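You operate a simulated robot arm through the tools that you are given. There is no shell and no other tool. Be economical: measure what you need, move in short steps, check, and stop when the job is done.

Carry out the task below with a simulated two-armed robot. There is one attempt and no reset: what you move stays moved.

Task
Soak the one-dot and two-dot tubes and sort them by bubbles.
Fine: one that bubbles goes to the scrap tray, a sound one to the done tray.

The check looks at the end state, three seconds after you hand in, the way a careful person would. Anything else that was tipped, shoved, dropped, spilled or broken makes it a failure.

Robot
Two 7-joint arms with two-finger parallel grippers on one trunk, on a base that drives. Base frame: it is fixed to the floor where the robot stands at the start and does not move with it; the origin is under the middle of the robot, x ahead of it, y to its left, z up. Units: cm, degrees, N and s.
The left shoulder is at the start at [6, 14.7, 54.3], the right one opposite. With the tool pointing down near the work surface each hand reaches from about 10 to 68 cm from the robot's upright axis, wherever it stands, measured 20 degrees to its own side. Places, roughly: four-dot folded tube (5x15x4 cm) [70, 0, 80]; one-dot folded tube (5x15x4 cm) [50, 0, 80]; two-dot folded tube (5x15x4 cm) [50, -10, 80]. Payload 3.43 kg a hand.
The TCP of each hand is the grasp point between the finger pads, 3 cm short of the fingertips. In the tool frame z runs along the fingers and y along their closing line. Largest opening 9.4 cm; finger width 2.8, thickness 1; the body of the gripper, 5 by 9.6 cm, starts 5.5 cm behind the TCP.
Orientation is that of the tool frame in the base frame, as [roll, pitch, yaw] about the fixed x, y, z axes, in that order (R = Rz(yaw) Ry(pitch) Rx(roll)). With the fingers straight down and closing along the base's y, the tool's x points along the base's -x, its y along +y and its z along -z.

Tools
- The arms move only by the tool nudge_tool. It takes "left_targets", "right_targets" or both (then of equal length, played together; a hand with none holds still); each is a list of rows, each a list of 3 entries, a list of its own where there are three numbers: the shift along the base's x, y, z in cm, then the turn, a rotation vector about the base's x, y, z in degrees, then the gripper command, from -1 (shut) to 1 (fully open), values between in proportion. In form: [[[dx, dy, dz], [ax, ay, az], fingers], ...]. A call has 1 to 8 rows; each row shifts and turns the commanded pose from where the row before left it. Each row takes 0.2 s and may step no farther than 5 cm and 8.6 degrees from the row before; otherwise, or with a gripper value out of range, the whole call is refused. Where a pose cannot be reached the arm comes as near as it can. A force on the tool above 40 N (or 10 N above the force at the start of the call, whichever is more), or a blocked arm, ends the call early, and 0.2 s more pass. Each finger travels about 7.2 cm/s and halts on what it meets, pressing with about 25 N; the grip force reading is that of the motor and also rises with nothing between the fingers. The clock runs only during rows and for 0.2 s after the last one: add rows that do not move to give the fingers time. It gives the time, the measured TCP pose, the force on the tool (base axes), the opening and the grip force at its end, in the units of the frame above (readings bear some noise), with the torque about the TCP (base axes, N m) and any sound that the robot's microphone picked up.
- Cameras (640 x 400 px; columns grow to the right, rows downward): "scene" is now at [6.59, 0.28, 118.55]; the picture's right is [0.09, -1.00, 0.00], its down [-0.52, -0.05, -0.86] and it looks along [0.85, 0.08, -0.52] (base axes); focal length 282 px, centre (320, 200). "left" rides on the left gripper at [7.6, -1.4, -10.2] in its tool frame; the picture's right is [0.18, 0.98, 0.00], its down [-0.75, 0.14, -0.64] and it looks along [-0.63, 0.12, 0.77] (tool axes); focal length 243 px, centre (320, 200). "right" rides on the right gripper at [7.6, 1.4, -10.3] in its tool frame; the picture's right is [-0.18, 0.98, 0.00], its down [-0.75, -0.14, -0.64] and it looks along [-0.63, -0.12, 0.77] (tool axes); focal length 243 px, centre (320, 200). There is no depth. A picture from a camera that has moved, and an enlarged one, comes with that camera's place and axes in the base frame and with its lens. The place of the scene camera against the robot may be out by one fixed shift of up to 1.2 cm in any direction.
- grab_frame(camera): a new picture of that camera. It takes no simulated time.
- move_column(by): slides the trunk up (or, below 0, down) by that many cm; the arms and the scene camera ride with it, the base frame stays. It gives what a move gives, with no picture.
- roll_base(legs): drives the robot by 1 to 6 legs, each [ahead, left, turn to the left] in cm, cm and degrees, along the robot's own axes; the way and the turn of a leg run together, so that a leg with both is an arc; at most 150 cm and 180 degrees a leg. The arms and the cameras ride along, it lands a little off, and it stops where it bumps. It gives what a move gives.
- head_to(pan, tilt): turns the head with the scene camera to pan (to the left, within 86 degrees either way) and tilt (down, from -29 to 69), counted from straight ahead of the robot. It gives what a move gives.
- zoom(camera, box): a new picture of the part [left, top, right, bottom] of that camera's present view, enlarged. It takes no simulated time.
- job_done(): hands the job in; it is judged then, once.

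Go step by step. Nothing tells you exact positions but the pictures and the camera data: compare them with the known pose of the tool, close in by small moves and look again before you grip or let go. The budget is 120 turns and 92 pictures, counting those below and the enlarged ones. Unless the task says otherwise, let go and move clear before handing in, and close with one line.

The tools are called after ">>>" as name(argument=value, ...) on one line, values as JSON. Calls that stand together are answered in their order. nudge_tool: Moves the arms, as the interface text tells. Its arguments: {"type":"object","properties":{"left_targets":{"type":"array","items":{"type":"array"}},"right_targets":{"type":"array","items":{"type":"array"}}},"required":[]} The other tools are called the same way: move_column (by) slides the trunk up or down; roll_base (legs) drives the base; head_to (pan, tilt) turns the head that bears the scene camera; grab_frame (camera) takes a picture; zoom (camera, box) takes an enlarged picture of a part of a camera's view; job_done () hands the job in.

At the start:

```text
t: 0.0
left_ee_pos: [33.05, 18.75, 100.41]
left_tool_rot: [179.9, 0.6, 179.9]
left_wrist_force: [0.0, 0.0, -0.6]
left_torque: [-0.01, -0.02, -0.02]
left_width: 9.43
left_finger_force: 0.1
right_ee_pos: [30.65, -5.06, 99.97]
right_tool_rot: [179.8, 0.1, 180.0]
right_wrist_force: [0.2, 0.1, 0.4]
right_torque: [0.0, -0.01, -0.01]
right_width: 9.39
right_finger_force: 0.0
trunk travel left (down, up): [-25.0, 0.0]
robot x, y, heading: [-0.23, 0.1, -0.0]
head pan, tilt: [5.1, 31.2]
```

scene: 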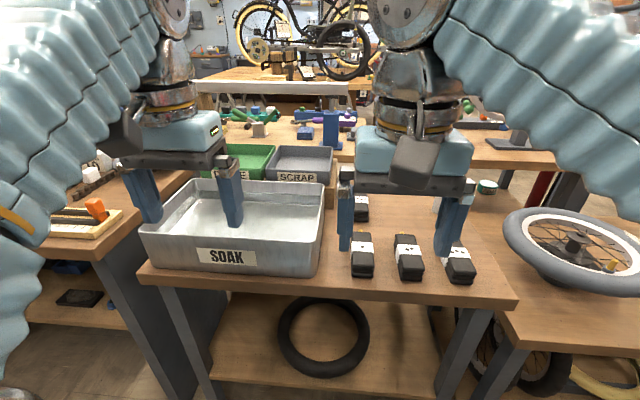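
right: 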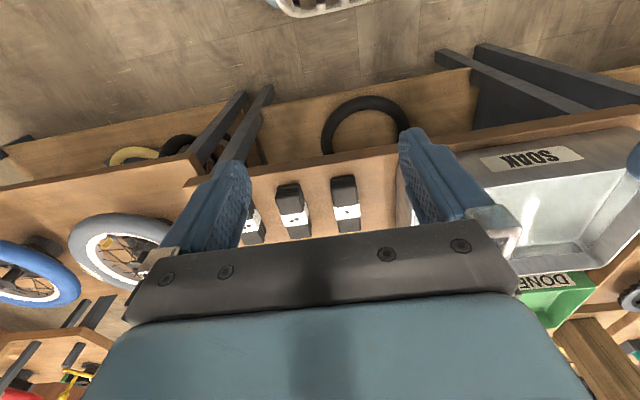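
left: 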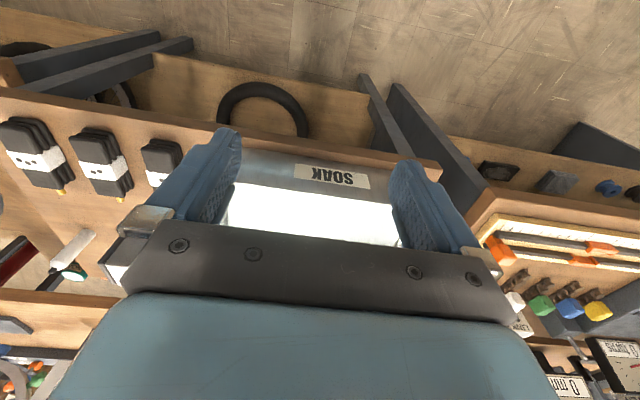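

I see the soak basin on the left, the tubes to the right of it, and the done/scrap trays behind the basin. I'll look closer at the tubes and the trays first.

>>> zoom(camera="scene", box=[320, 180, 520, 305])

>>> zoom(camera="scene", box=[130, 130, 350, 280])

```text
3.20 times, centred on (420, 242) of scene
camera zoom: at [6.59, 0.28, 118.55], right [0.09, -1.0, 0.0], down [-0.52, -0.05, -0.86], along [0.85, 0.08, -0.52], focal length 902 px, centre (0, 64)
```

zoom: 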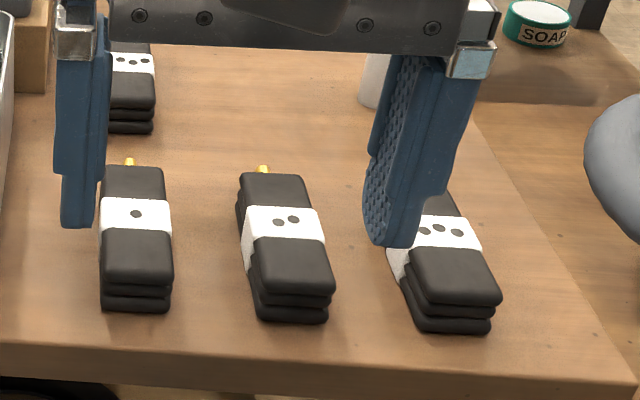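

```text
2.67 times, centred on (240, 205) of scene
camera zoom: at [6.59, 0.28, 118.55], right [0.09, -1.0, 0.0], down [-0.52, -0.05, -0.86], along [0.85, 0.08, -0.52], focal length 752 px, centre (533, 187)
```

zoom: 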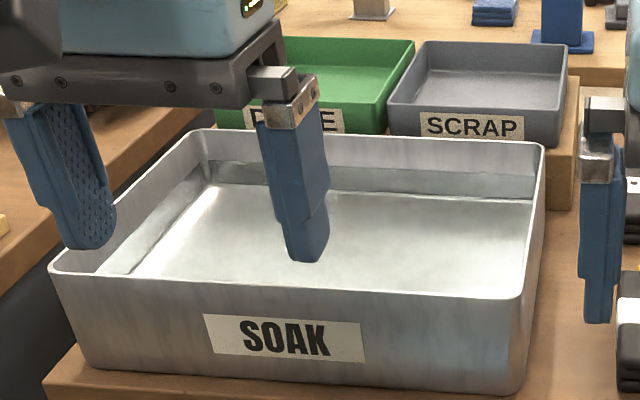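

The tubes look to be around x≈52 with tops at z≈79, and the one-dot is at y≈-4.4. I'll park the left arm clear and bring the right hand over the one-dot tube, staying well above it.

>>> nudge_tool(right_targets=[[[4.5, 0.2, -1], [0, 0, 0], 0.6], [[4.5, 0.2, -1], [0, 0, 0], 0.6], [[4.5, 0.2, -1], [0, 0, 0], 0.6], [[4, 0, -2], [0, 0, 0], 0.6], [[3.5, 0, -2], [0, 0, 0], 0.6]], left_targets=[[[-1, 4.5, 1], [0, 0, 0], 0], [[-1, 4.5, 1], [0, 0, 0], 0], [[-1, 4.5, 1], [0, 0, 0], 0], [[-1, 4, 0], [0, 0, 0], 0], [[0, 0, 0], [0, 0, 0], 0]])

>>> grab_frame(camera="right")

>>> grab_frame(camera="scene")

```text
t: 1.2
left_ee_pos: [33.78, 31.16, 100.28]
left_tool_rot: [180.0, 0.7, 179.9]
left_wrist_force: [-1.1, 0.4, -0.5]
left_torque: [0.01, -0.03, 0.02]
left_width: 4.71
left_finger_force: 0.1
left hand out of reach, approached as far as the arm can: row 1, 2, 3
right_ee_pos: [51.55, -4.52, 93.27]
right_tool_rot: [179.8, 0.3, 180.0]
right_wrist_force: [0.3, -0.7, 0.6]
right_torque: [-0.01, -0.01, 0.01]
right_width: 7.52
right_finger_force: 0.1
trunk travel left (down, up): [-25.0, 0.0]
robot x, y, heading: [-0.03, -0.05, 0.1]
head pan, tilt: [5.1, 31.2]
```

```text
86 pictures are left
camera right: at [43.96, -2.94, 103.39], right [0.18, 0.98, 0.0], down [0.75, -0.14, 0.65], along [0.64, -0.12, -0.76], focal length 243 px, centre (320, 200)
```

right: 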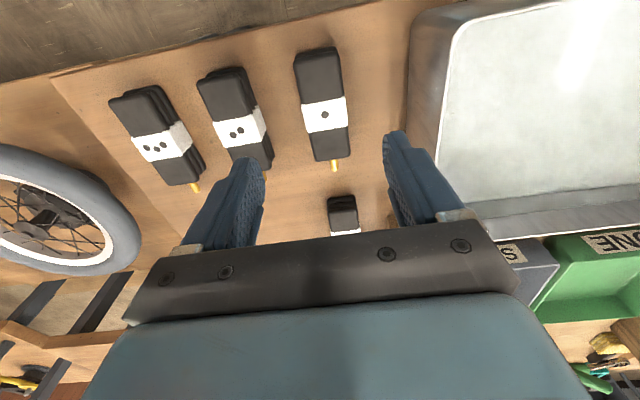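

```text
85 pictures are left
camera scene: at [6.55, 0.29, 118.56], right [0.09, -1.0, 0.0], down [-0.52, -0.05, -0.86], along [0.85, 0.08, -0.52], focal length 282 px, centre (320, 200)
```

scene: 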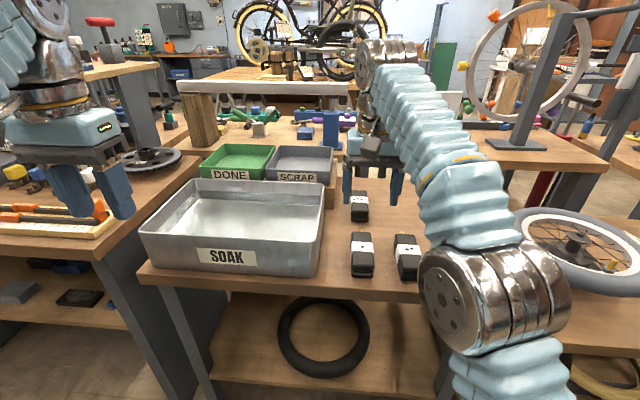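

The one-dot tube is at about (53.9, -4.1) with its top at z≈77. I'll descend partway and check.

>>> nudge_tool(right_targets=[[[1.2, 0.2, -4.5], [0, 0, 0], 0.6], [[1.1, 0.2, -4.5], [0, 0, 0], 0.6], [[0, 0, -2.5], [0, 0, 0], 0.6], [[0, 0, 0], [0, 0, 0], 0.6]])

>>> grab_frame(camera="right")

>>> zoom(camera="scene", box=[320, 150, 480, 300])

```text
t: 2.2
left_ee_pos: [33.72, 31.16, 100.26]
left_tool_rot: [-179.9, 0.5, 179.9]
left_wrist_force: [-0.1, 0.7, 0.7]
left_torque: [0.03, 0.03, 0.0]
left_width: 4.68
left_finger_force: 0.1
right_ee_pos: [54.49, -4.01, 81.65]
right_tool_rot: [179.9, 0.1, 180.0]
right_wrist_force: [-0.2, -1.4, -0.6]
right_torque: [0.0, 0.0, -0.03]
right_width: 7.54
right_finger_force: 0.1
trunk travel left (down, up): [-25.0, 0.0]
robot x, y, heading: [0.09, -0.01, 0.1]
head pan, tilt: [5.1, 31.2]
```

```text
84 pictures are left
camera right: at [46.8, -2.55, 91.81], right [0.18, 0.98, 0.0], down [0.75, -0.14, 0.64], along [0.63, -0.12, -0.77], focal length 243 px, centre (320, 200)
```

right: 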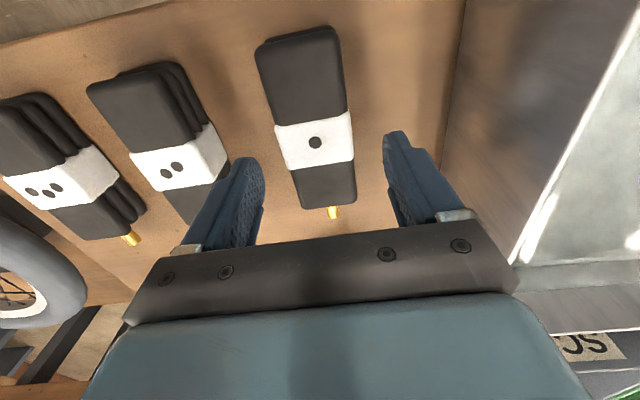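

```text
2.67 times, centred on (400, 225) of scene
camera zoom: at [6.6, 0.28, 118.55], right [0.09, -1.0, 0.0], down [-0.52, -0.05, -0.86], along [0.85, 0.08, -0.52], focal length 752 px, centre (107, 133)
```

zoom: 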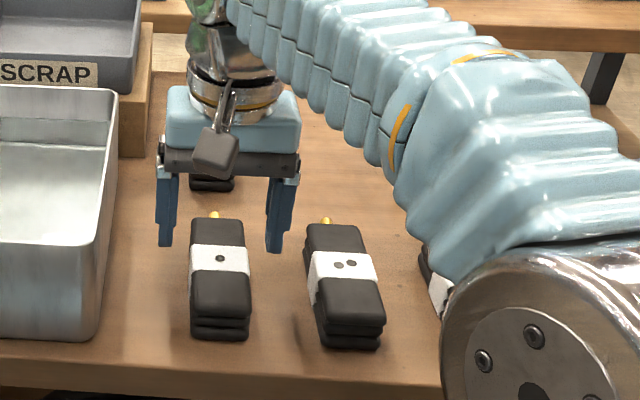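

Aligned with the one-dot tube within a few millimetres. I'll lower and grip it.

>>> nudge_tool(right_targets=[[[-0.2, -0.1, -2.7], [0, 0, 0], 0.6], [[0, 0, -2], [0, 0, 0], 0.6], [[0, 0, 0], [0, 0, 0], 0.6]])

>>> grab_frame(camera="right")

>>> zoom(camera="scene", box=[320, 150, 480, 300])

```text
t: 3.0
left_ee_pos: [33.71, 31.19, 100.39]
left_tool_rot: [-180.0, 0.7, 179.9]
left_wrist_force: [-1.0, -0.1, 0.3]
left_torque: [-0.02, 0.02, 0.0]
left_width: 4.7
left_finger_force: 0.0
right_ee_pos: [54.15, -4.25, 76.94]
right_tool_rot: [179.9, 0.2, -180.0]
right_wrist_force: [4.5, 0.7, 18.6]
right_torque: [-0.77, 0.11, 0.21]
right_width: 7.51
right_finger_force: 0.1
trunk travel left (down, up): [-25.0, 0.0]
robot x, y, heading: [-0.28, 0.02, 0.1]
head pan, tilt: [5.1, 31.2]
```

```text
82 pictures are left
camera right: at [46.5, -2.62, 87.2], right [0.18, 0.98, 0.0], down [0.75, -0.14, 0.65], along [0.64, -0.12, -0.76], focal length 243 px, centre (320, 200)
```

right: 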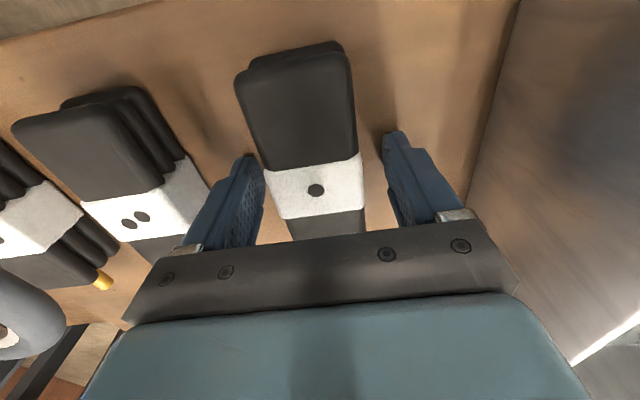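

```text
2.67 times, centred on (400, 225) of scene
camera zoom: at [6.51, 0.3, 118.59], right [0.09, -1.0, 0.0], down [-0.52, -0.05, -0.86], along [0.85, 0.08, -0.52], focal length 752 px, centre (107, 133)
```

zoom: 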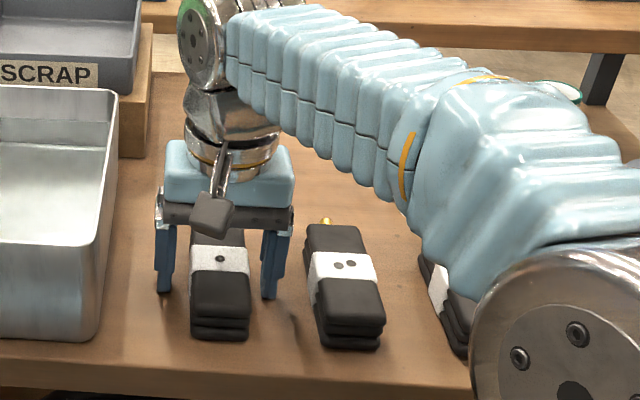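

The fingertips have just touched the table (table at z≈73.9). I'll lift a touch, close, and then lift.

>>> nudge_tool(right_targets=[[[0, 0, 0.5], [0, 0, 0], 0.6], [[0, 0, 0], [0, 0, 0], -0.4], [[0, 0, 0], [0, 0, 0], -0.6], [[0, 0, 0], [0, 0, 0], -0.8], [[0, 0, 0], [0, 0, 0], -0.8]])

```text
t: 4.2
left_ee_pos: [33.84, 31.29, 100.29]
left_tool_rot: [180.0, 0.7, 179.9]
left_wrist_force: [-0.2, 0.0, -0.1]
left_torque: [0.04, -0.04, 0.01]
left_width: 4.69
left_finger_force: 0.0
right_ee_pos: [54.05, -4.07, 77.4]
right_tool_rot: [180.0, 0.1, -180.0]
right_wrist_force: [0.3, -0.8, 0.3]
right_torque: [0.0, -0.02, 0.0]
right_width: 5.1
right_finger_force: 24.6
trunk travel left (down, up): [-25.0, 0.0]
robot x, y, heading: [0.18, -0.13, 0.0]
head pan, tilt: [5.1, 31.2]
```

Gripped at 5.1 cm. Lifting it well above the basin rim.

>>> nudge_tool(right_targets=[[[0, 0, 4], [0, 0, 0], -0.8], [[0, 0, 4.5], [0, 0, 0], -0.8], [[0, 0, 4.5], [0, 0, 0], -0.8], [[0, 0, 2.5], [0, 0, 0], -0.8], [[0, 0, 0], [0, 0, 0], -0.8]])

>>> grab_frame(camera="right")

>>> grab_frame(camera="scene")

```text
t: 5.4
left_ee_pos: [33.77, 31.21, 100.26]
left_tool_rot: [180.0, 0.8, 179.9]
left_wrist_force: [-0.3, -1.1, -1.2]
left_torque: [-0.03, -0.03, 0.01]
left_width: 4.67
left_finger_force: 0.0
right_ee_pos: [53.02, -4.66, 92.09]
right_tool_rot: [179.9, 0.2, -179.9]
right_wrist_force: [-0.5, 0.0, -0.9]
right_torque: [-0.02, -0.03, 0.01]
right_width: 5.09
right_finger_force: 24.8
right hand out of reach, approached as far as the arm can: row 4
trunk travel left (down, up): [-25.0, 0.0]
robot x, y, heading: [-0.07, -0.19, -0.0]
head pan, tilt: [5.1, 31.2]
```

```text
80 pictures are left
camera right: at [45.41, -3.1, 102.31], right [0.18, 0.98, 0.0], down [0.75, -0.14, 0.64], along [0.63, -0.12, -0.76], focal length 243 px, centre (320, 200)
```

right: 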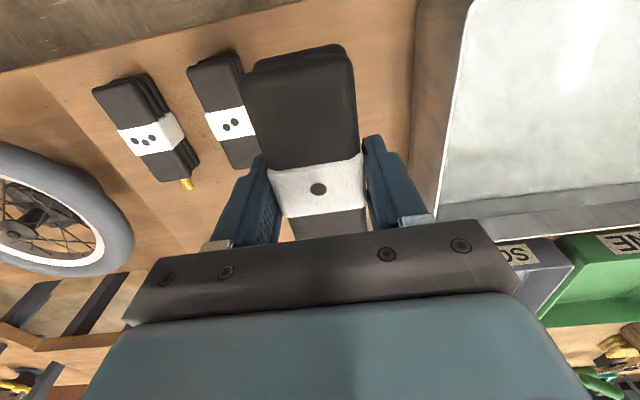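

```text
79 pictures are left
camera scene: at [6.58, 0.27, 118.55], right [0.09, -1.0, 0.0], down [-0.52, -0.05, -0.86], along [0.85, 0.08, -0.52], focal length 282 px, centre (320, 200)
```

scene: 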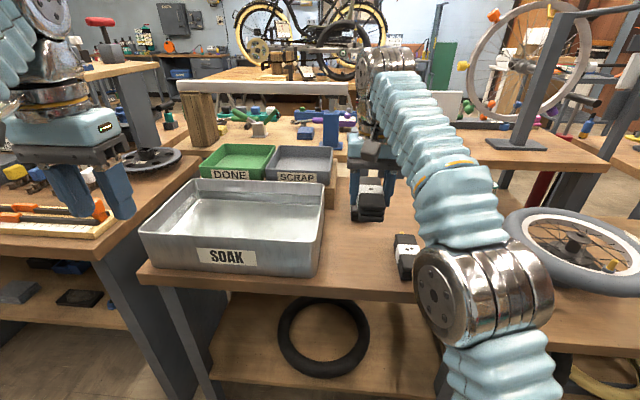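

Reach is near its limit at this height, so I want to drive forward. First I'll look down at the clearance between base and bench.

>>> head_to(pan=0, tilt=69)

>>> grab_frame(camera="scene")

```text
t: 6.4
left_ee_pos: [33.77, 31.27, 100.33]
left_tool_rot: [179.9, 0.6, 179.9]
left_wrist_force: [-0.3, 0.1, -0.1]
left_torque: [0.0, -0.04, 0.02]
left_width: 4.7
left_finger_force: 0.2
right_ee_pos: [53.1, -4.66, 92.02]
right_tool_rot: [180.0, 0.2, -180.0]
right_wrist_force: [0.2, 0.8, -2.0]
right_torque: [0.0, -0.01, 0.03]
right_width: 5.11
right_finger_force: 25.3
trunk travel left (down, up): [-25.0, 0.0]
robot x, y, heading: [0.09, -0.05, 0.0]
head pan, tilt: [0.0, 68.8]
```

```text
78 pictures are left
camera scene: at [3.24, -0.51, 113.6], right [0.0, -1.0, 0.0], down [-0.93, 0.0, -0.36], along [0.36, 0.0, -0.93], focal length 282 px, centre (320, 200)
```

scene: 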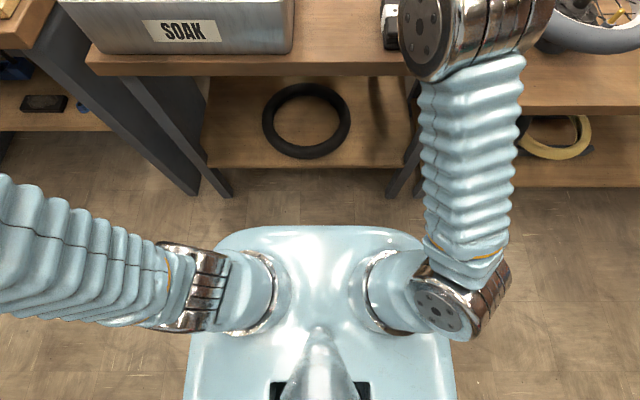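

The base has about 20 cm of free room ahead, but the right elbow hangs low near the three-dot tube. I'll draw the hand back first and look at where the elbow goes before driving.

>>> nudge_tool(right_targets=[[[-4.5, 0.5, 1], [0, 0, 0], -0.8], [[-4.5, 0.5, 1], [0, 0, 0], -0.8], [[-4.5, 0.5, 1], [0, 0, 0], -0.8], [[-4.5, 0.5, 1], [0, 0, 0], -0.8], [[0, 0, 0], [0, 0, 0], -0.8]])

>>> head_to(pan=-15, tilt=45)

>>> grab_frame(camera="scene")

```text
t: 7.6
left_ee_pos: [33.74, 31.2, 100.31]
left_tool_rot: [-179.9, 0.7, 179.9]
left_wrist_force: [0.1, -0.2, -0.6]
left_torque: [-0.01, -0.05, 0.04]
left_width: 4.7
left_finger_force: 0.0
right_ee_pos: [34.99, -2.64, 96.11]
right_tool_rot: [179.9, 0.1, 180.0]
right_wrist_force: [-0.5, 0.4, -1.3]
right_torque: [-0.03, -0.01, -0.02]
right_width: 5.13
right_finger_force: 24.7
trunk travel left (down, up): [-25.0, 0.0]
robot x, y, heading: [-0.41, 0.27, -0.2]
head pan, tilt: [0.0, 68.8]
```

```text
t: 8.5
left_ee_pos: [33.8, 31.2, 100.29]
left_tool_rot: [-179.9, 0.6, 179.9]
left_wrist_force: [-0.2, 0.7, -0.2]
left_torque: [0.0, 0.01, -0.01]
left_width: 4.68
left_finger_force: 0.0
right_ee_pos: [34.98, -2.7, 96.06]
right_tool_rot: [179.9, 0.1, -180.0]
right_wrist_force: [-0.3, -0.3, -2.0]
right_torque: [-0.02, 0.0, -0.02]
right_width: 5.1
right_finger_force: 24.9
trunk travel left (down, up): [-25.0, 0.0]
robot x, y, heading: [-0.15, 0.24, -0.3]
head pan, tilt: [-15.0, 45.0]
```

```text
77 pictures are left
camera scene: at [5.49, -2.62, 116.48], right [-0.26, -0.97, 0.0], down [-0.68, 0.18, -0.71], along [0.68, -0.18, -0.71], focal length 282 px, centre (320, 200)
```

scene: 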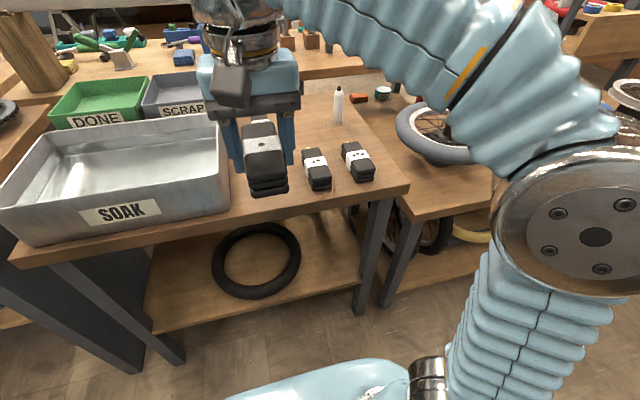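

With the hand drawn back the elbow is high and out to the side. I'll drive ahead in two steps.

>>> roll_base(legs=[[10, 0, 0]])

>>> roll_base(legs=[[9, 0, 0]])

>>> head_to(pan=5, tilt=45)

>>> grab_frame(camera="scene")

>>> grab_frame(camera="right")

```text
t: 9.7
left_ee_pos: [43.77, 31.1, 100.44]
left_tool_rot: [-180.0, 0.7, 180.0]
left_wrist_force: [-0.1, 0.5, 0.6]
left_torque: [0.01, 0.01, 0.0]
left_width: 4.68
left_finger_force: 0.1
right_ee_pos: [45.06, -2.67, 96.13]
right_tool_rot: [179.9, 0.1, 179.9]
right_wrist_force: [0.5, 0.0, -0.5]
right_torque: [-0.01, 0.02, 0.0]
right_width: 5.12
right_finger_force: 24.8
trunk travel left (down, up): [-25.0, 0.0]
robot x, y, heading: [9.88, -0.01, -0.0]
head pan, tilt: [-15.0, 45.0]
```

```text
t: 10.8
left_ee_pos: [52.79, 31.17, 100.44]
left_tool_rot: [180.0, 0.8, 179.8]
left_wrist_force: [0.2, 0.3, 0.7]
left_torque: [-0.03, -0.02, -0.01]
left_width: 4.7
left_finger_force: 0.1
right_ee_pos: [54.06, -2.74, 96.09]
right_tool_rot: [179.9, 0.2, 179.9]
right_wrist_force: [-0.4, 0.3, -1.8]
right_torque: [-0.01, 0.0, 0.0]
right_width: 5.1
right_finger_force: 25.5
trunk travel left (down, up): [-25.0, 0.0]
robot x, y, heading: [18.74, 0.15, -0.1]
head pan, tilt: [-15.0, 45.0]
```

```text
t: 11.6
left_ee_pos: [52.84, 31.18, 100.25]
left_tool_rot: [-180.0, 0.6, 179.9]
left_wrist_force: [0.9, 0.3, 0.1]
left_torque: [0.01, 0.02, 0.01]
left_width: 4.72
left_finger_force: 0.0
right_ee_pos: [54.01, -2.8, 96.0]
right_tool_rot: [179.9, 0.2, 180.0]
right_wrist_force: [-0.5, 0.2, -1.5]
right_torque: [-0.01, 0.03, 0.01]
right_width: 5.11
right_finger_force: 25.1
trunk travel left (down, up): [-25.0, 0.0]
robot x, y, heading: [18.9, -0.07, -0.3]
head pan, tilt: [5.0, 45.0]
```

```text
76 pictures are left
camera scene: at [24.76, 0.17, 116.48], right [0.09, -1.0, 0.0], down [-0.7, -0.06, -0.71], along [0.7, 0.06, -0.71], focal length 282 px, centre (320, 200)
```

scene: 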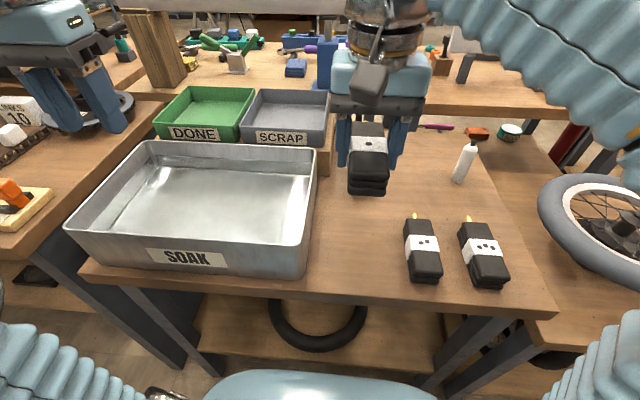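

```text
75 pictures are left
camera right: at [46.44, -1.2, 106.29], right [0.19, 0.98, 0.0], down [0.75, -0.14, 0.64], along [0.63, -0.12, -0.77], focal length 243 px, centre (320, 200)
```

right: 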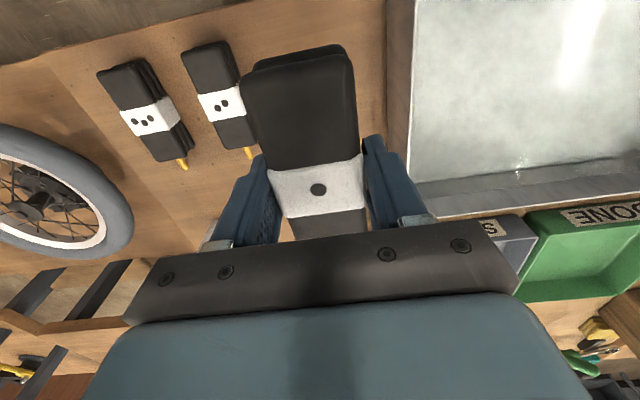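

The robot now stands at x≈19, with the basin at about x 47–70, y 4–39, rim z≈84.6. I'll carry the one-dot tube to above the water at (58.5, 15).

>>> nudge_tool(right_targets=[[[1, 4.5, 0], [0, 0, 0], -0.8], [[1, 4.5, 0], [0, 0, 0], -0.8], [[1, 4.5, 0], [0, 0, 0], -0.8], [[1.5, 4.3, 0], [0, 0, 0], -0.8], [[0, 0, 0], [0, 0, 0], -0.8]])

>>> grab_frame(camera="scene")

>>> grab_frame(camera="left")

```text
t: 12.8
left_ee_pos: [52.86, 31.14, 100.4]
left_tool_rot: [179.9, 0.5, 179.9]
left_wrist_force: [-1.1, -0.2, -0.3]
left_torque: [-0.06, -0.03, -0.06]
left_width: 4.7
left_finger_force: 0.1
right_ee_pos: [56.05, 13.13, 93.67]
right_tool_rot: [179.9, 0.1, 179.9]
right_wrist_force: [-0.4, 0.1, -0.5]
right_torque: [0.02, 0.0, 0.0]
right_width: 5.1
right_finger_force: 25.0
right hand out of reach, approached as far as the arm can: row 3, 4
trunk travel left (down, up): [-25.0, 0.0]
robot x, y, heading: [19.21, -0.02, 0.2]
head pan, tilt: [5.0, 45.0]
```

```text
74 pictures are left
camera scene: at [24.76, 0.21, 116.49], right [0.09, -1.0, 0.0], down [-0.7, -0.06, -0.71], along [0.7, 0.06, -0.71], focal length 282 px, centre (320, 200)
```

scene: 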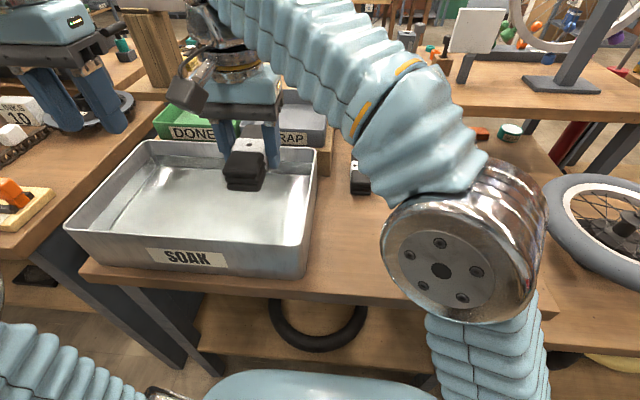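

```text
73 pictures are left
camera left: at [45.2, 29.8, 110.57], right [-0.18, 0.98, 0.0], down [0.75, 0.14, 0.65], along [0.64, 0.12, -0.76], focal length 243 px, centre (320, 200)
```

left: 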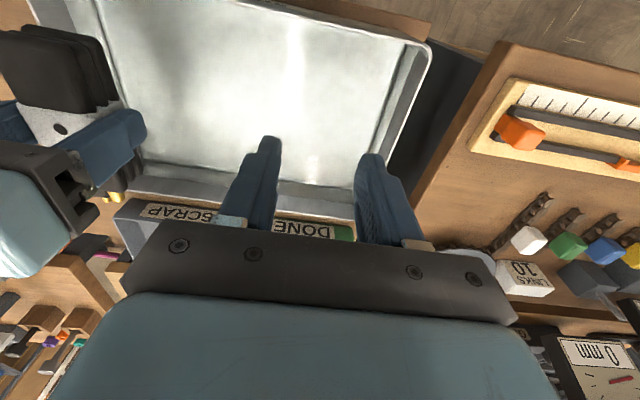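

The tube hangs over the basin at (56, 13). I'll lower it partway and watch it.

>>> nudge_tool(right_targets=[[[0.5, 0.5, -3], [0, 0, 0], -0.8], [[0.5, 0.5, -3], [0, 0, 0], -0.8], [[0.5, 0, -3], [0, 0, 0], -0.8], [[0, 0, -1], [0, 0, 0], -0.8]])

>>> grab_frame(camera="scene")

>>> grab_frame(camera="right")

```text
t: 13.8
left_ee_pos: [52.81, 31.27, 100.28]
left_tool_rot: [-180.0, 0.6, 179.8]
left_wrist_force: [0.0, 0.6, 0.4]
left_torque: [0.01, 0.01, 0.02]
left_width: 4.67
left_finger_force: 0.1
right_ee_pos: [57.54, 14.15, 83.7]
right_tool_rot: [179.9, 0.1, 179.9]
right_wrist_force: [-0.1, 0.5, -1.8]
right_torque: [-0.02, -0.02, -0.01]
right_width: 5.12
right_finger_force: 25.0
trunk travel left (down, up): [-25.0, 0.0]
robot x, y, heading: [19.04, 0.13, 0.2]
head pan, tilt: [5.0, 45.0]
```

```text
72 pictures are left
camera scene: at [24.77, 0.18, 116.48], right [0.09, -1.0, 0.0], down [-0.7, -0.06, -0.71], along [0.7, 0.06, -0.71], focal length 282 px, centre (320, 200)
```

scene: 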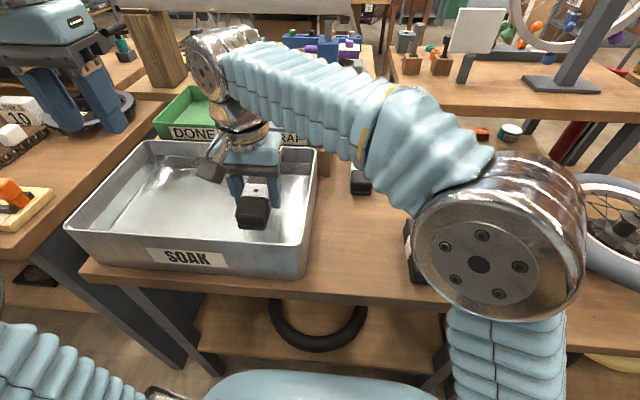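

```text
71 pictures are left
camera right: at [49.83, 15.7, 93.94], right [0.19, 0.98, 0.0], down [0.75, -0.14, 0.64], along [0.63, -0.12, -0.77], focal length 243 px, centre (320, 200)
```

right: 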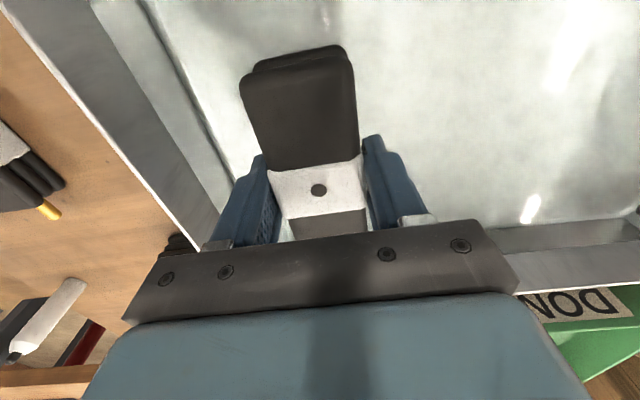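

Well centred inside the basin. Lowering into the water now.

>>> nudge_tool(right_targets=[[[0, 0, -2], [0, 0, 0], -0.8], [[0, 0, -1.5], [0, 0, 0], -0.8], [[0, 0, -1], [0, 0, 0], -0.8], [[0, 0, 0], [0, 0, 0], -0.8], [[0, 0, 0], [0, 0, 0], -0.8]])

>>> zoom(camera="scene", box=[150, 130, 330, 250])

>>> grab_frame(camera="right")

>>> zoom(camera="left", box=[0, 0, 260, 160])

```text
t: 15.0
left_ee_pos: [52.85, 31.21, 100.34]
left_tool_rot: [179.8, 0.6, 179.9]
left_wrist_force: [-0.1, -0.1, -0.3]
left_torque: [-0.01, 0.03, -0.02]
left_width: 4.7
left_finger_force: 0.0
right_ee_pos: [57.39, 14.3, 79.1]
right_tool_rot: [179.9, 0.1, 180.0]
right_wrist_force: [0.4, -0.6, -1.8]
right_torque: [-0.01, 0.01, -0.02]
right_width: 5.1
right_finger_force: 24.9
trunk travel left (down, up): [-25.0, 0.0]
robot x, y, heading: [18.84, 0.23, 0.1]
head pan, tilt: [5.0, 45.0]
```

```text
3.33 times, centred on (240, 190) of scene
camera zoom: at [24.76, 0.18, 116.48], right [0.09, -1.0, 0.0], down [-0.7, -0.06, -0.71], along [0.7, 0.06, -0.71], focal length 939 px, centre (587, 233)
```

zoom: 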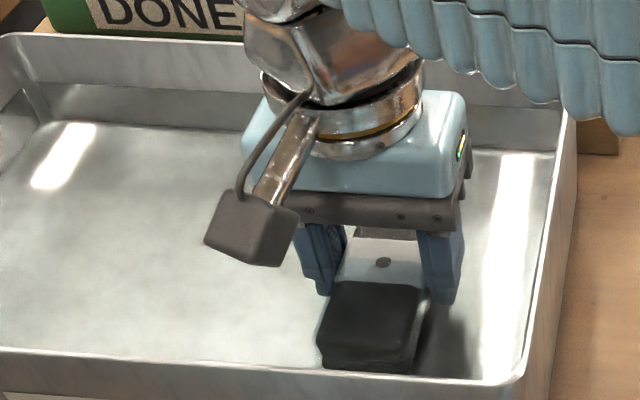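

```text
69 pictures are left
camera right: at [49.71, 15.83, 89.46], right [0.18, 0.98, 0.0], down [0.75, -0.14, 0.64], along [0.63, -0.12, -0.77], focal length 243 px, centre (320, 200)
```

right: 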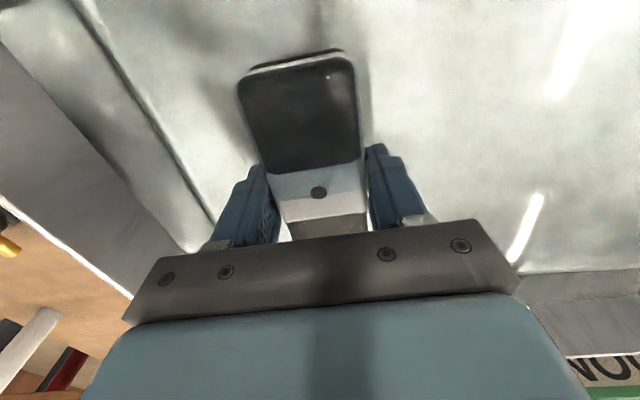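

```text
2.46 times, centred on (130, 80) of left
camera zoom: at [45.21, 29.78, 110.58], right [-0.18, 0.98, 0.0], down [0.75, 0.14, 0.65], along [0.64, 0.12, -0.76], focal length 597 px, centre (788, 495)
```

zoom: 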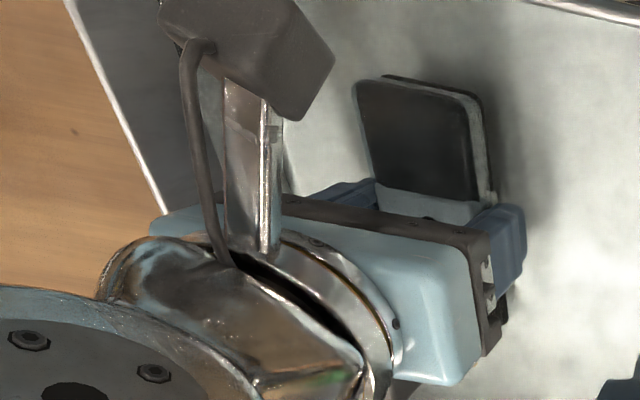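

The water seems to be right around the tube's top. I'll lower another 0.8 cm and wait for bubbles.

>>> nudge_tool(right_targets=[[[0, 0, -0.8], [0, 0, 0], -0.8], [[0, 0, 0], [0, 0, 0], -0.8], [[0, 0, 0], [0, 0, 0], -0.8], [[0, 0, 0], [0, 0, 0], -0.8], [[0, 0, 0], [0, 0, 0], -0.8], [[0, 0, 0], [0, 0, 0], -0.8], [[0, 0, 0], [0, 0, 0], -0.8], [[0, 0, 0], [0, 0, 0], -0.8]])

>>> zoom(camera="scene", box=[200, 180, 300, 250])

>>> zoom(camera="right", box=[160, 0, 480, 250])

```text
t: 16.8
left_ee_pos: [52.77, 31.03, 100.35]
left_tool_rot: [180.0, 0.6, 179.9]
left_wrist_force: [0.0, -0.2, 0.9]
left_torque: [0.0, 0.03, -0.01]
left_width: 4.69
left_finger_force: 0.0
right_ee_pos: [57.31, 14.32, 78.41]
right_tool_rot: [179.9, 0.1, -180.0]
right_wrist_force: [0.3, -0.2, -1.8]
right_torque: [-0.07, 0.05, -0.02]
right_width: 5.09
right_finger_force: 25.3
trunk travel left (down, up): [-25.0, 0.0]
robot x, y, heading: [19.02, -0.13, 0.1]
head pan, tilt: [5.0, 45.0]
```

```text
5.71 times, centred on (250, 215) of scene
camera zoom: at [24.76, 0.18, 116.48], right [0.09, -1.0, 0.0], down [-0.7, -0.06, -0.71], along [0.7, 0.06, -0.71], focal length 1610 px, centre (720, 114)
```

zoom: 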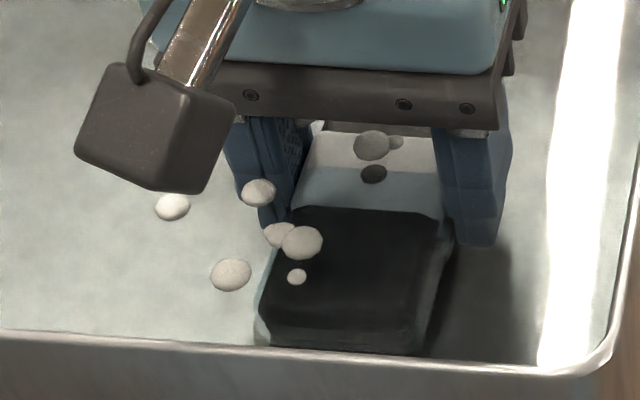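

```text
1.60 times, centred on (320, 125) of right
camera zoom: at [49.74, 15.84, 88.68], right [0.18, 0.98, 0.0], down [0.75, -0.14, 0.64], along [0.63, -0.12, -0.77], focal length 388 px, centre (320, 320)
```

zoom: 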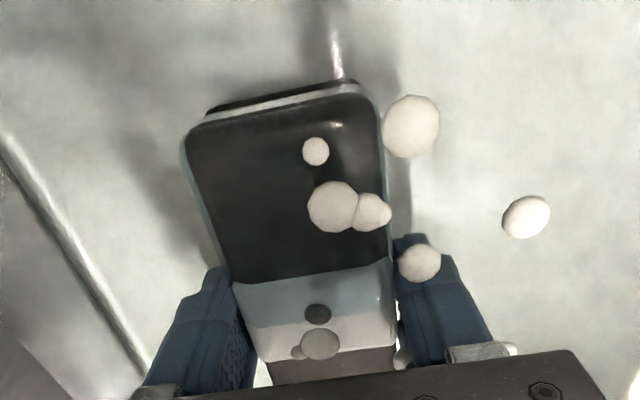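

Bubbles are rising from the one-dot tube. I'll wait a bit to confirm that they keep coming and aren't just trapped air.

>>> nudge_tool(right_targets=[[[0, 0, 0], [0, 0, 0], -0.8], [[0, 0, 0], [0, 0, 0], -0.8], [[0, 0, 0], [0, 0, 0], -0.8], [[0, 0, 0], [0, 0, 0], -0.8], [[0, 0, 0], [0, 0, 0], -0.8], [[0, 0, 0], [0, 0, 0], -0.8], [[0, 0, 0], [0, 0, 0], -0.8], [[0, 0, 0], [0, 0, 0], -0.8]])

>>> nudge_tool(right_targets=[[[0, 0, 0], [0, 0, 0], -0.8], [[0, 0, 0], [0, 0, 0], -0.8], [[0, 0, 0], [0, 0, 0], -0.8], [[0, 0, 0], [0, 0, 0], -0.8], [[0, 0, 0], [0, 0, 0], -0.8], [[0, 0, 0], [0, 0, 0], -0.8], [[0, 0, 0], [0, 0, 0], -0.8], [[0, 0, 0], [0, 0, 0], -0.8]])

>>> zoom(camera="scene", box=[200, 180, 300, 250])

```text
t: 18.6
left_ee_pos: [52.89, 31.24, 100.33]
left_tool_rot: [-180.0, 0.6, 179.9]
left_wrist_force: [0.3, -0.4, 0.1]
left_torque: [0.01, 0.01, 0.0]
left_width: 4.69
left_finger_force: 0.0
right_ee_pos: [57.32, 14.22, 78.45]
right_tool_rot: [179.9, 0.1, 180.0]
right_wrist_force: [0.3, -0.6, -1.3]
right_torque: [0.02, -0.02, -0.01]
right_width: 5.12
right_finger_force: 25.2
trunk travel left (down, up): [-25.0, 0.0]
robot x, y, heading: [18.99, -0.04, 0.3]
head pan, tilt: [5.0, 45.0]
```

```text
t: 20.4
left_ee_pos: [52.78, 31.15, 100.3]
left_tool_rot: [-180.0, 0.6, 179.9]
left_wrist_force: [-0.5, -0.3, 0.3]
left_torque: [-0.01, -0.01, -0.02]
left_width: 4.7
left_finger_force: 0.0
right_ee_pos: [57.34, 14.31, 78.46]
right_tool_rot: [179.9, 0.1, 180.0]
right_wrist_force: [0.7, 0.0, -1.3]
right_torque: [0.02, 0.02, -0.02]
right_width: 5.12
right_finger_force: 25.2
trunk travel left (down, up): [-25.0, 0.0]
robot x, y, heading: [18.82, 0.03, -0.1]
head pan, tilt: [5.0, 45.0]
```

```text
5.71 times, centred on (250, 215) of scene
camera zoom: at [24.76, 0.18, 116.48], right [0.09, -1.0, 0.0], down [-0.7, -0.06, -0.71], along [0.7, 0.06, -0.71], focal length 1610 px, centre (720, 114)
```

zoom: 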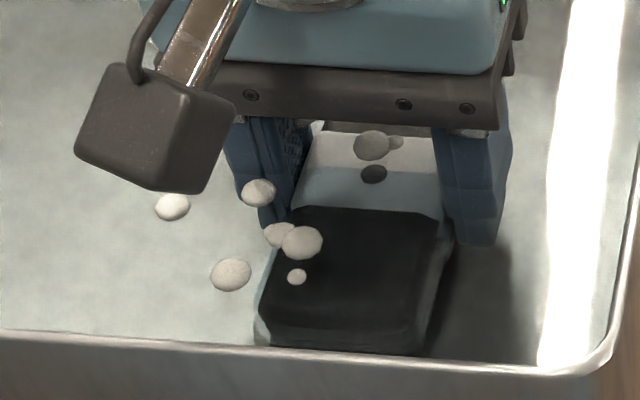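

Steady bubbles: the one-dot tube leaks, so it goes to scrap. I'll lift it out, retract both hands for height, and check base clearance for driving.

>>> nudge_tool(right_targets=[[[0, 0, 4], [0, 0, 0], -0.8], [[-0.5, 0, 4], [0, 0, 0], -0.8], [[-0.7, 0, 4], [0, 0, 0], -0.8], [[-1, 0, 2.5], [0, 0, 0], -0.8], [[-1.5, -1, 1], [0, 0, 0], -0.8], [[-4, -2, 1], [0, 0, 0], -0.8], [[-4, -2, 1], [0, 0, 0], -0.8], [[0, 0, 0], [0, 0, 0], -0.8]], left_targets=[[[0, 0, 0], [0, 0, 0], 0], [[0, 0, 0], [0, 0, 0], 0], [[-4, 0, 0], [0, 0, 0], 0], [[-4, 0, 0], [0, 0, 0], 0], [[-3, 0, 0], [0, 0, 0], 0], [[0, 0, 0], [0, 0, 0], 0], [[0, 0, 0], [0, 0, 0], 0], [[0, 0, 0], [0, 0, 0], 0]])

>>> head_to(pan=0, tilt=69)

>>> grab_frame(camera="scene")

```text
t: 22.2
left_ee_pos: [42.42, 31.3, 100.04]
left_tool_rot: [179.9, 0.7, 179.9]
left_wrist_force: [-0.7, -1.0, 0.0]
left_torque: [0.01, -0.03, 0.04]
left_width: 4.71
left_finger_force: 0.0
left hand out of reach, approached as far as the arm can: row 5
right_ee_pos: [45.44, 9.62, 95.87]
right_tool_rot: [179.8, 0.1, -180.0]
right_wrist_force: [0.6, 0.4, -1.2]
right_torque: [0.02, 0.0, 0.0]
right_width: 5.12
right_finger_force: 25.1
trunk travel left (down, up): [-25.0, 0.0]
robot x, y, heading: [18.86, -0.01, 0.1]
head pan, tilt: [5.0, 45.0]
```

```text
t: 23.1
left_ee_pos: [42.38, 31.24, 99.94]
left_tool_rot: [179.8, 0.8, 179.9]
left_wrist_force: [0.5, -1.2, 0.3]
left_torque: [0.0, -0.02, -0.04]
left_width: 4.7
left_finger_force: 0.1
right_ee_pos: [45.61, 9.82, 95.96]
right_tool_rot: [179.9, 0.1, 179.9]
right_wrist_force: [0.0, -0.4, -1.3]
right_torque: [-0.02, -0.03, 0.0]
right_width: 5.11
right_finger_force: 25.4
trunk travel left (down, up): [-25.0, 0.0]
robot x, y, heading: [19.07, 0.27, -0.1]
head pan, tilt: [0.0, 68.8]
```

```text
64 pictures are left
camera scene: at [22.25, -0.53, 113.6], right [0.0, -1.0, 0.0], down [-0.93, 0.0, -0.36], along [0.36, 0.0, -0.93], focal length 282 px, centre (320, 200)
```

scene: 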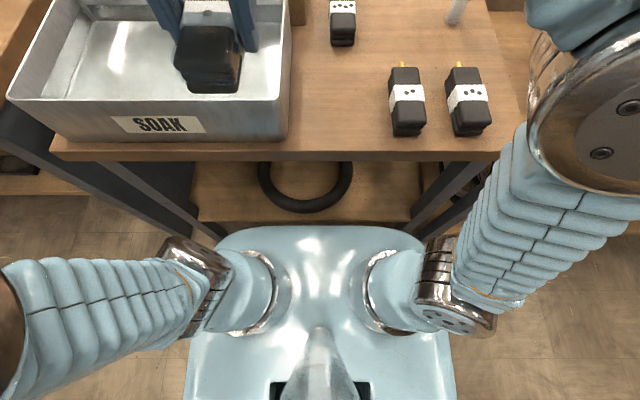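

The base can only go about 3 cm further forward, so I'll shift left to line the right shoulder up with the scrap tray. First I check that the left side is free.

>>> head_to(pan=50, tilt=45)

>>> grab_frame(camera="scene")

```text
t: 24.3
left_ee_pos: [42.45, 31.24, 99.91]
left_tool_rot: [179.8, 0.7, 179.9]
left_wrist_force: [0.2, -0.1, -0.1]
left_torque: [-0.02, -0.02, -0.03]
left_width: 4.7
left_finger_force: 0.0
right_ee_pos: [45.76, 9.56, 95.85]
right_tool_rot: [179.9, 0.1, 179.9]
right_wrist_force: [-0.2, 0.0, -2.1]
right_torque: [-0.03, 0.03, 0.01]
right_width: 5.11
right_finger_force: 25.2
trunk travel left (down, up): [-25.0, 0.0]
robot x, y, heading: [18.88, -0.19, 0.1]
head pan, tilt: [50.0, 45.0]
```

```text
63 pictures are left
camera scene: at [21.89, 5.7, 116.48], right [0.77, -0.64, 0.0], down [-0.46, -0.54, -0.71], along [0.45, 0.54, -0.71], focal length 282 px, centre (320, 200)
```

scene: 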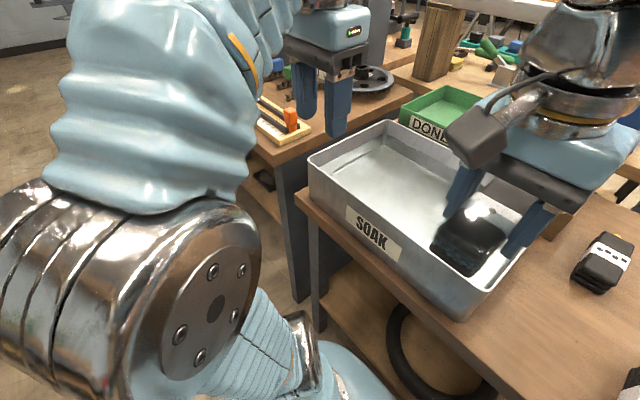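

The left side is free. I'll shift the robot left 20 cm in two steps.

>>> roll_base(legs=[[0, 10, 0]])

>>> roll_base(legs=[[0, 10, 0]])

>>> roll_base(legs=[[2.5, 0, 0]])

>>> head_to(pan=-15, tilt=40)

>>> grab_frame(camera="scene")

>>> grab_frame(camera="right")

```text
t: 25.4
left_ee_pos: [42.52, 41.29, 99.96]
left_tool_rot: [179.9, 0.7, 179.9]
left_wrist_force: [0.1, -0.3, 0.6]
left_torque: [0.01, 0.04, 0.02]
left_width: 4.72
left_finger_force: 0.0
right_ee_pos: [45.7, 19.62, 95.98]
right_tool_rot: [179.9, 0.1, 179.9]
right_wrist_force: [-1.0, -0.5, -1.1]
right_torque: [0.0, 0.02, 0.0]
right_width: 5.11
right_finger_force: 25.6
trunk travel left (down, up): [-25.0, 0.0]
robot x, y, heading: [18.73, 10.4, 0.1]
head pan, tilt: [50.0, 45.0]
```

```text
t: 26.6
left_ee_pos: [42.46, 51.41, 99.88]
left_tool_rot: [179.8, 0.7, -180.0]
left_wrist_force: [-0.6, -0.6, -0.8]
left_torque: [-0.03, 0.03, 0.0]
left_width: 4.7
left_finger_force: 0.0
right_ee_pos: [45.65, 29.78, 95.79]
right_tool_rot: [179.8, 0.2, 180.0]
right_wrist_force: [0.6, 0.1, -2.0]
right_torque: [0.01, 0.03, 0.01]
right_width: 5.12
right_finger_force: 24.8
trunk travel left (down, up): [-25.0, 0.0]
robot x, y, heading: [18.93, 20.13, 0.1]
head pan, tilt: [50.0, 45.0]
```

```text
t: 27.4
left_ee_pos: [44.94, 51.33, 99.87]
left_tool_rot: [179.9, 0.8, 180.0]
left_wrist_force: [1.2, 0.6, 0.2]
left_torque: [-0.01, 0.0, 0.01]
left_width: 4.73
left_finger_force: 0.0
right_ee_pos: [48.1, 29.87, 95.94]
right_tool_rot: [179.9, 0.2, 180.0]
right_wrist_force: [0.4, 0.4, -1.8]
right_torque: [0.01, -0.02, 0.02]
right_width: 5.1
right_finger_force: 25.1
trunk travel left (down, up): [-25.0, 0.0]
robot x, y, heading: [22.0, 20.09, 0.3]
head pan, tilt: [50.0, 45.0]
```

```text
t: 28.7
left_ee_pos: [44.86, 51.39, 99.91]
left_tool_rot: [179.9, 0.7, -180.0]
left_wrist_force: [0.9, -0.8, 0.1]
left_torque: [-0.01, 0.0, -0.05]
left_width: 4.66
left_finger_force: 0.1
right_ee_pos: [48.16, 29.78, 95.99]
right_tool_rot: [179.9, 0.1, 180.0]
right_wrist_force: [0.2, -0.6, -1.6]
right_torque: [0.02, 0.0, -0.03]
right_width: 5.1
right_finger_force: 24.6
trunk travel left (down, up): [-25.0, 0.0]
robot x, y, heading: [21.34, 20.03, 0.3]
head pan, tilt: [-15.0, 40.0]
```

```text
62 pictures are left
camera scene: at [27.37, 17.4, 117.21], right [-0.26, -0.97, 0.0], down [-0.62, 0.17, -0.77], along [0.74, -0.2, -0.64], focal length 282 px, centre (320, 200)
```

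scene: 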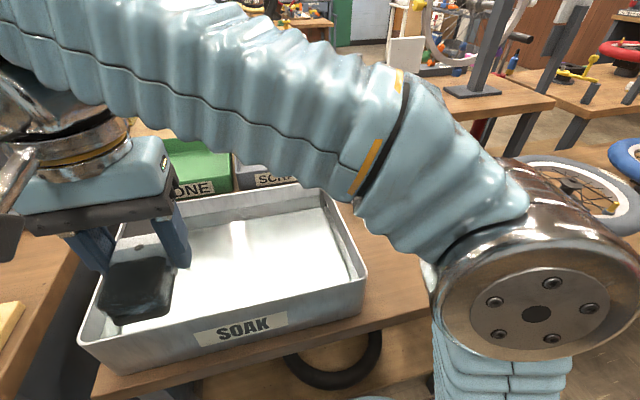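

```text
61 pictures are left
camera right: at [40.55, 31.32, 106.12], right [0.18, 0.98, 0.0], down [0.75, -0.14, 0.64], along [0.63, -0.12, -0.77], focal length 243 px, centre (320, 200)
```

right: 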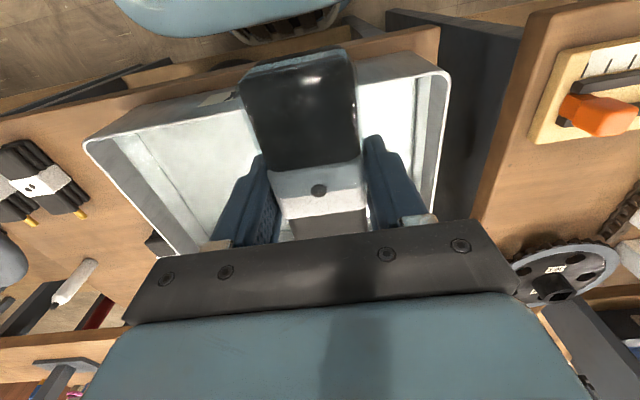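

The robot is at (21.5, 20). I'll bring the tube to y≈12.5 over the basin, then look at the scrap tray.

>>> nudge_tool(right_targets=[[[1, -4.5, 0], [0, 0, 0], -0.8], [[1, -4.5, 0], [0, 0, 0], -0.8], [[1.5, -4.3, 0], [0, 0, 0], -0.8], [[1.5, -4, 0], [0, 0, 0], -0.8], [[4, 0, 0], [0, -4, 0], -0.8], [[4, 0, 0], [0, -6, 0], -0.8], [[0, 0, 0], [0, 0, 0], -0.8]])

>>> head_to(pan=0, tilt=35)

>>> grab_frame(camera="scene")

>>> grab_frame(camera="right")

>>> grab_frame(camera="left")

```text
t: 30.3
left_ee_pos: [44.99, 51.4, 99.89]
left_tool_rot: [179.9, 0.7, -180.0]
left_wrist_force: [-0.5, 0.0, 0.0]
left_torque: [0.01, -0.01, 0.01]
left_width: 4.7
left_finger_force: 0.0
right_ee_pos: [61.17, 12.28, 95.9]
right_tool_rot: [179.9, 10.2, -179.9]
right_wrist_force: [0.0, -0.6, -1.4]
right_torque: [-0.03, 0.01, -0.01]
right_width: 5.1
right_finger_force: 25.2
trunk travel left (down, up): [-25.0, 0.0]
robot x, y, heading: [21.62, 20.57, 0.1]
head pan, tilt: [-15.0, 40.0]
```

```text
t: 31.1
left_ee_pos: [44.84, 51.37, 99.89]
left_tool_rot: [179.9, 0.7, -180.0]
left_wrist_force: [0.0, 0.9, 0.9]
left_torque: [-0.03, -0.02, -0.01]
left_width: 4.7
left_finger_force: 0.0
right_ee_pos: [61.27, 12.36, 95.8]
right_tool_rot: [179.8, 10.1, -179.9]
right_wrist_force: [-0.2, -0.6, -0.7]
right_torque: [0.02, -0.01, 0.01]
right_width: 5.1
right_finger_force: 25.1
trunk travel left (down, up): [-25.0, 0.0]
robot x, y, heading: [21.68, 20.31, -0.1]
head pan, tilt: [0.0, 35.0]
```

```text
60 pictures are left
camera scene: at [27.96, 19.58, 117.96], right [0.0, -1.0, 0.0], down [-0.57, 0.0, -0.82], along [0.82, 0.0, -0.57], focal length 282 px, centre (320, 200)
```

scene: 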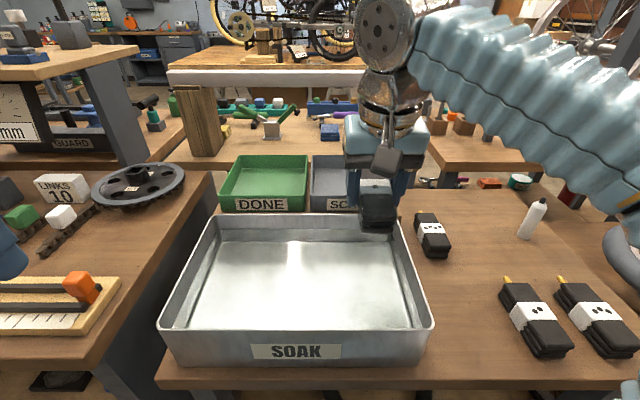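

```text
59 pictures are left
camera right: at [51.96, 13.9, 104.6], right [0.18, 0.98, 0.03], down [0.63, -0.14, 0.76], along [0.76, -0.12, -0.64], focal length 243 px, centre (320, 200)
```

right: 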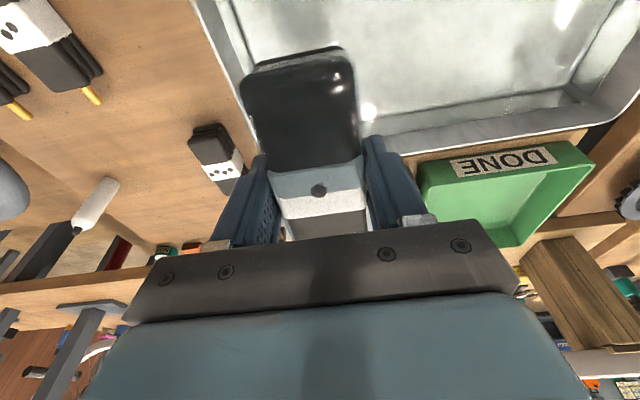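

```text
58 pictures are left
camera left: at [37.27, 49.99, 110.18], right [-0.18, 0.98, 0.0], down [0.75, 0.14, 0.65], along [0.64, 0.12, -0.76], focal length 243 px, centre (320, 200)
```

left: 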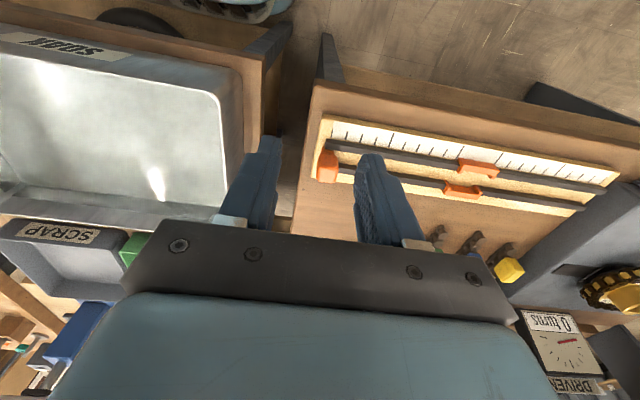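

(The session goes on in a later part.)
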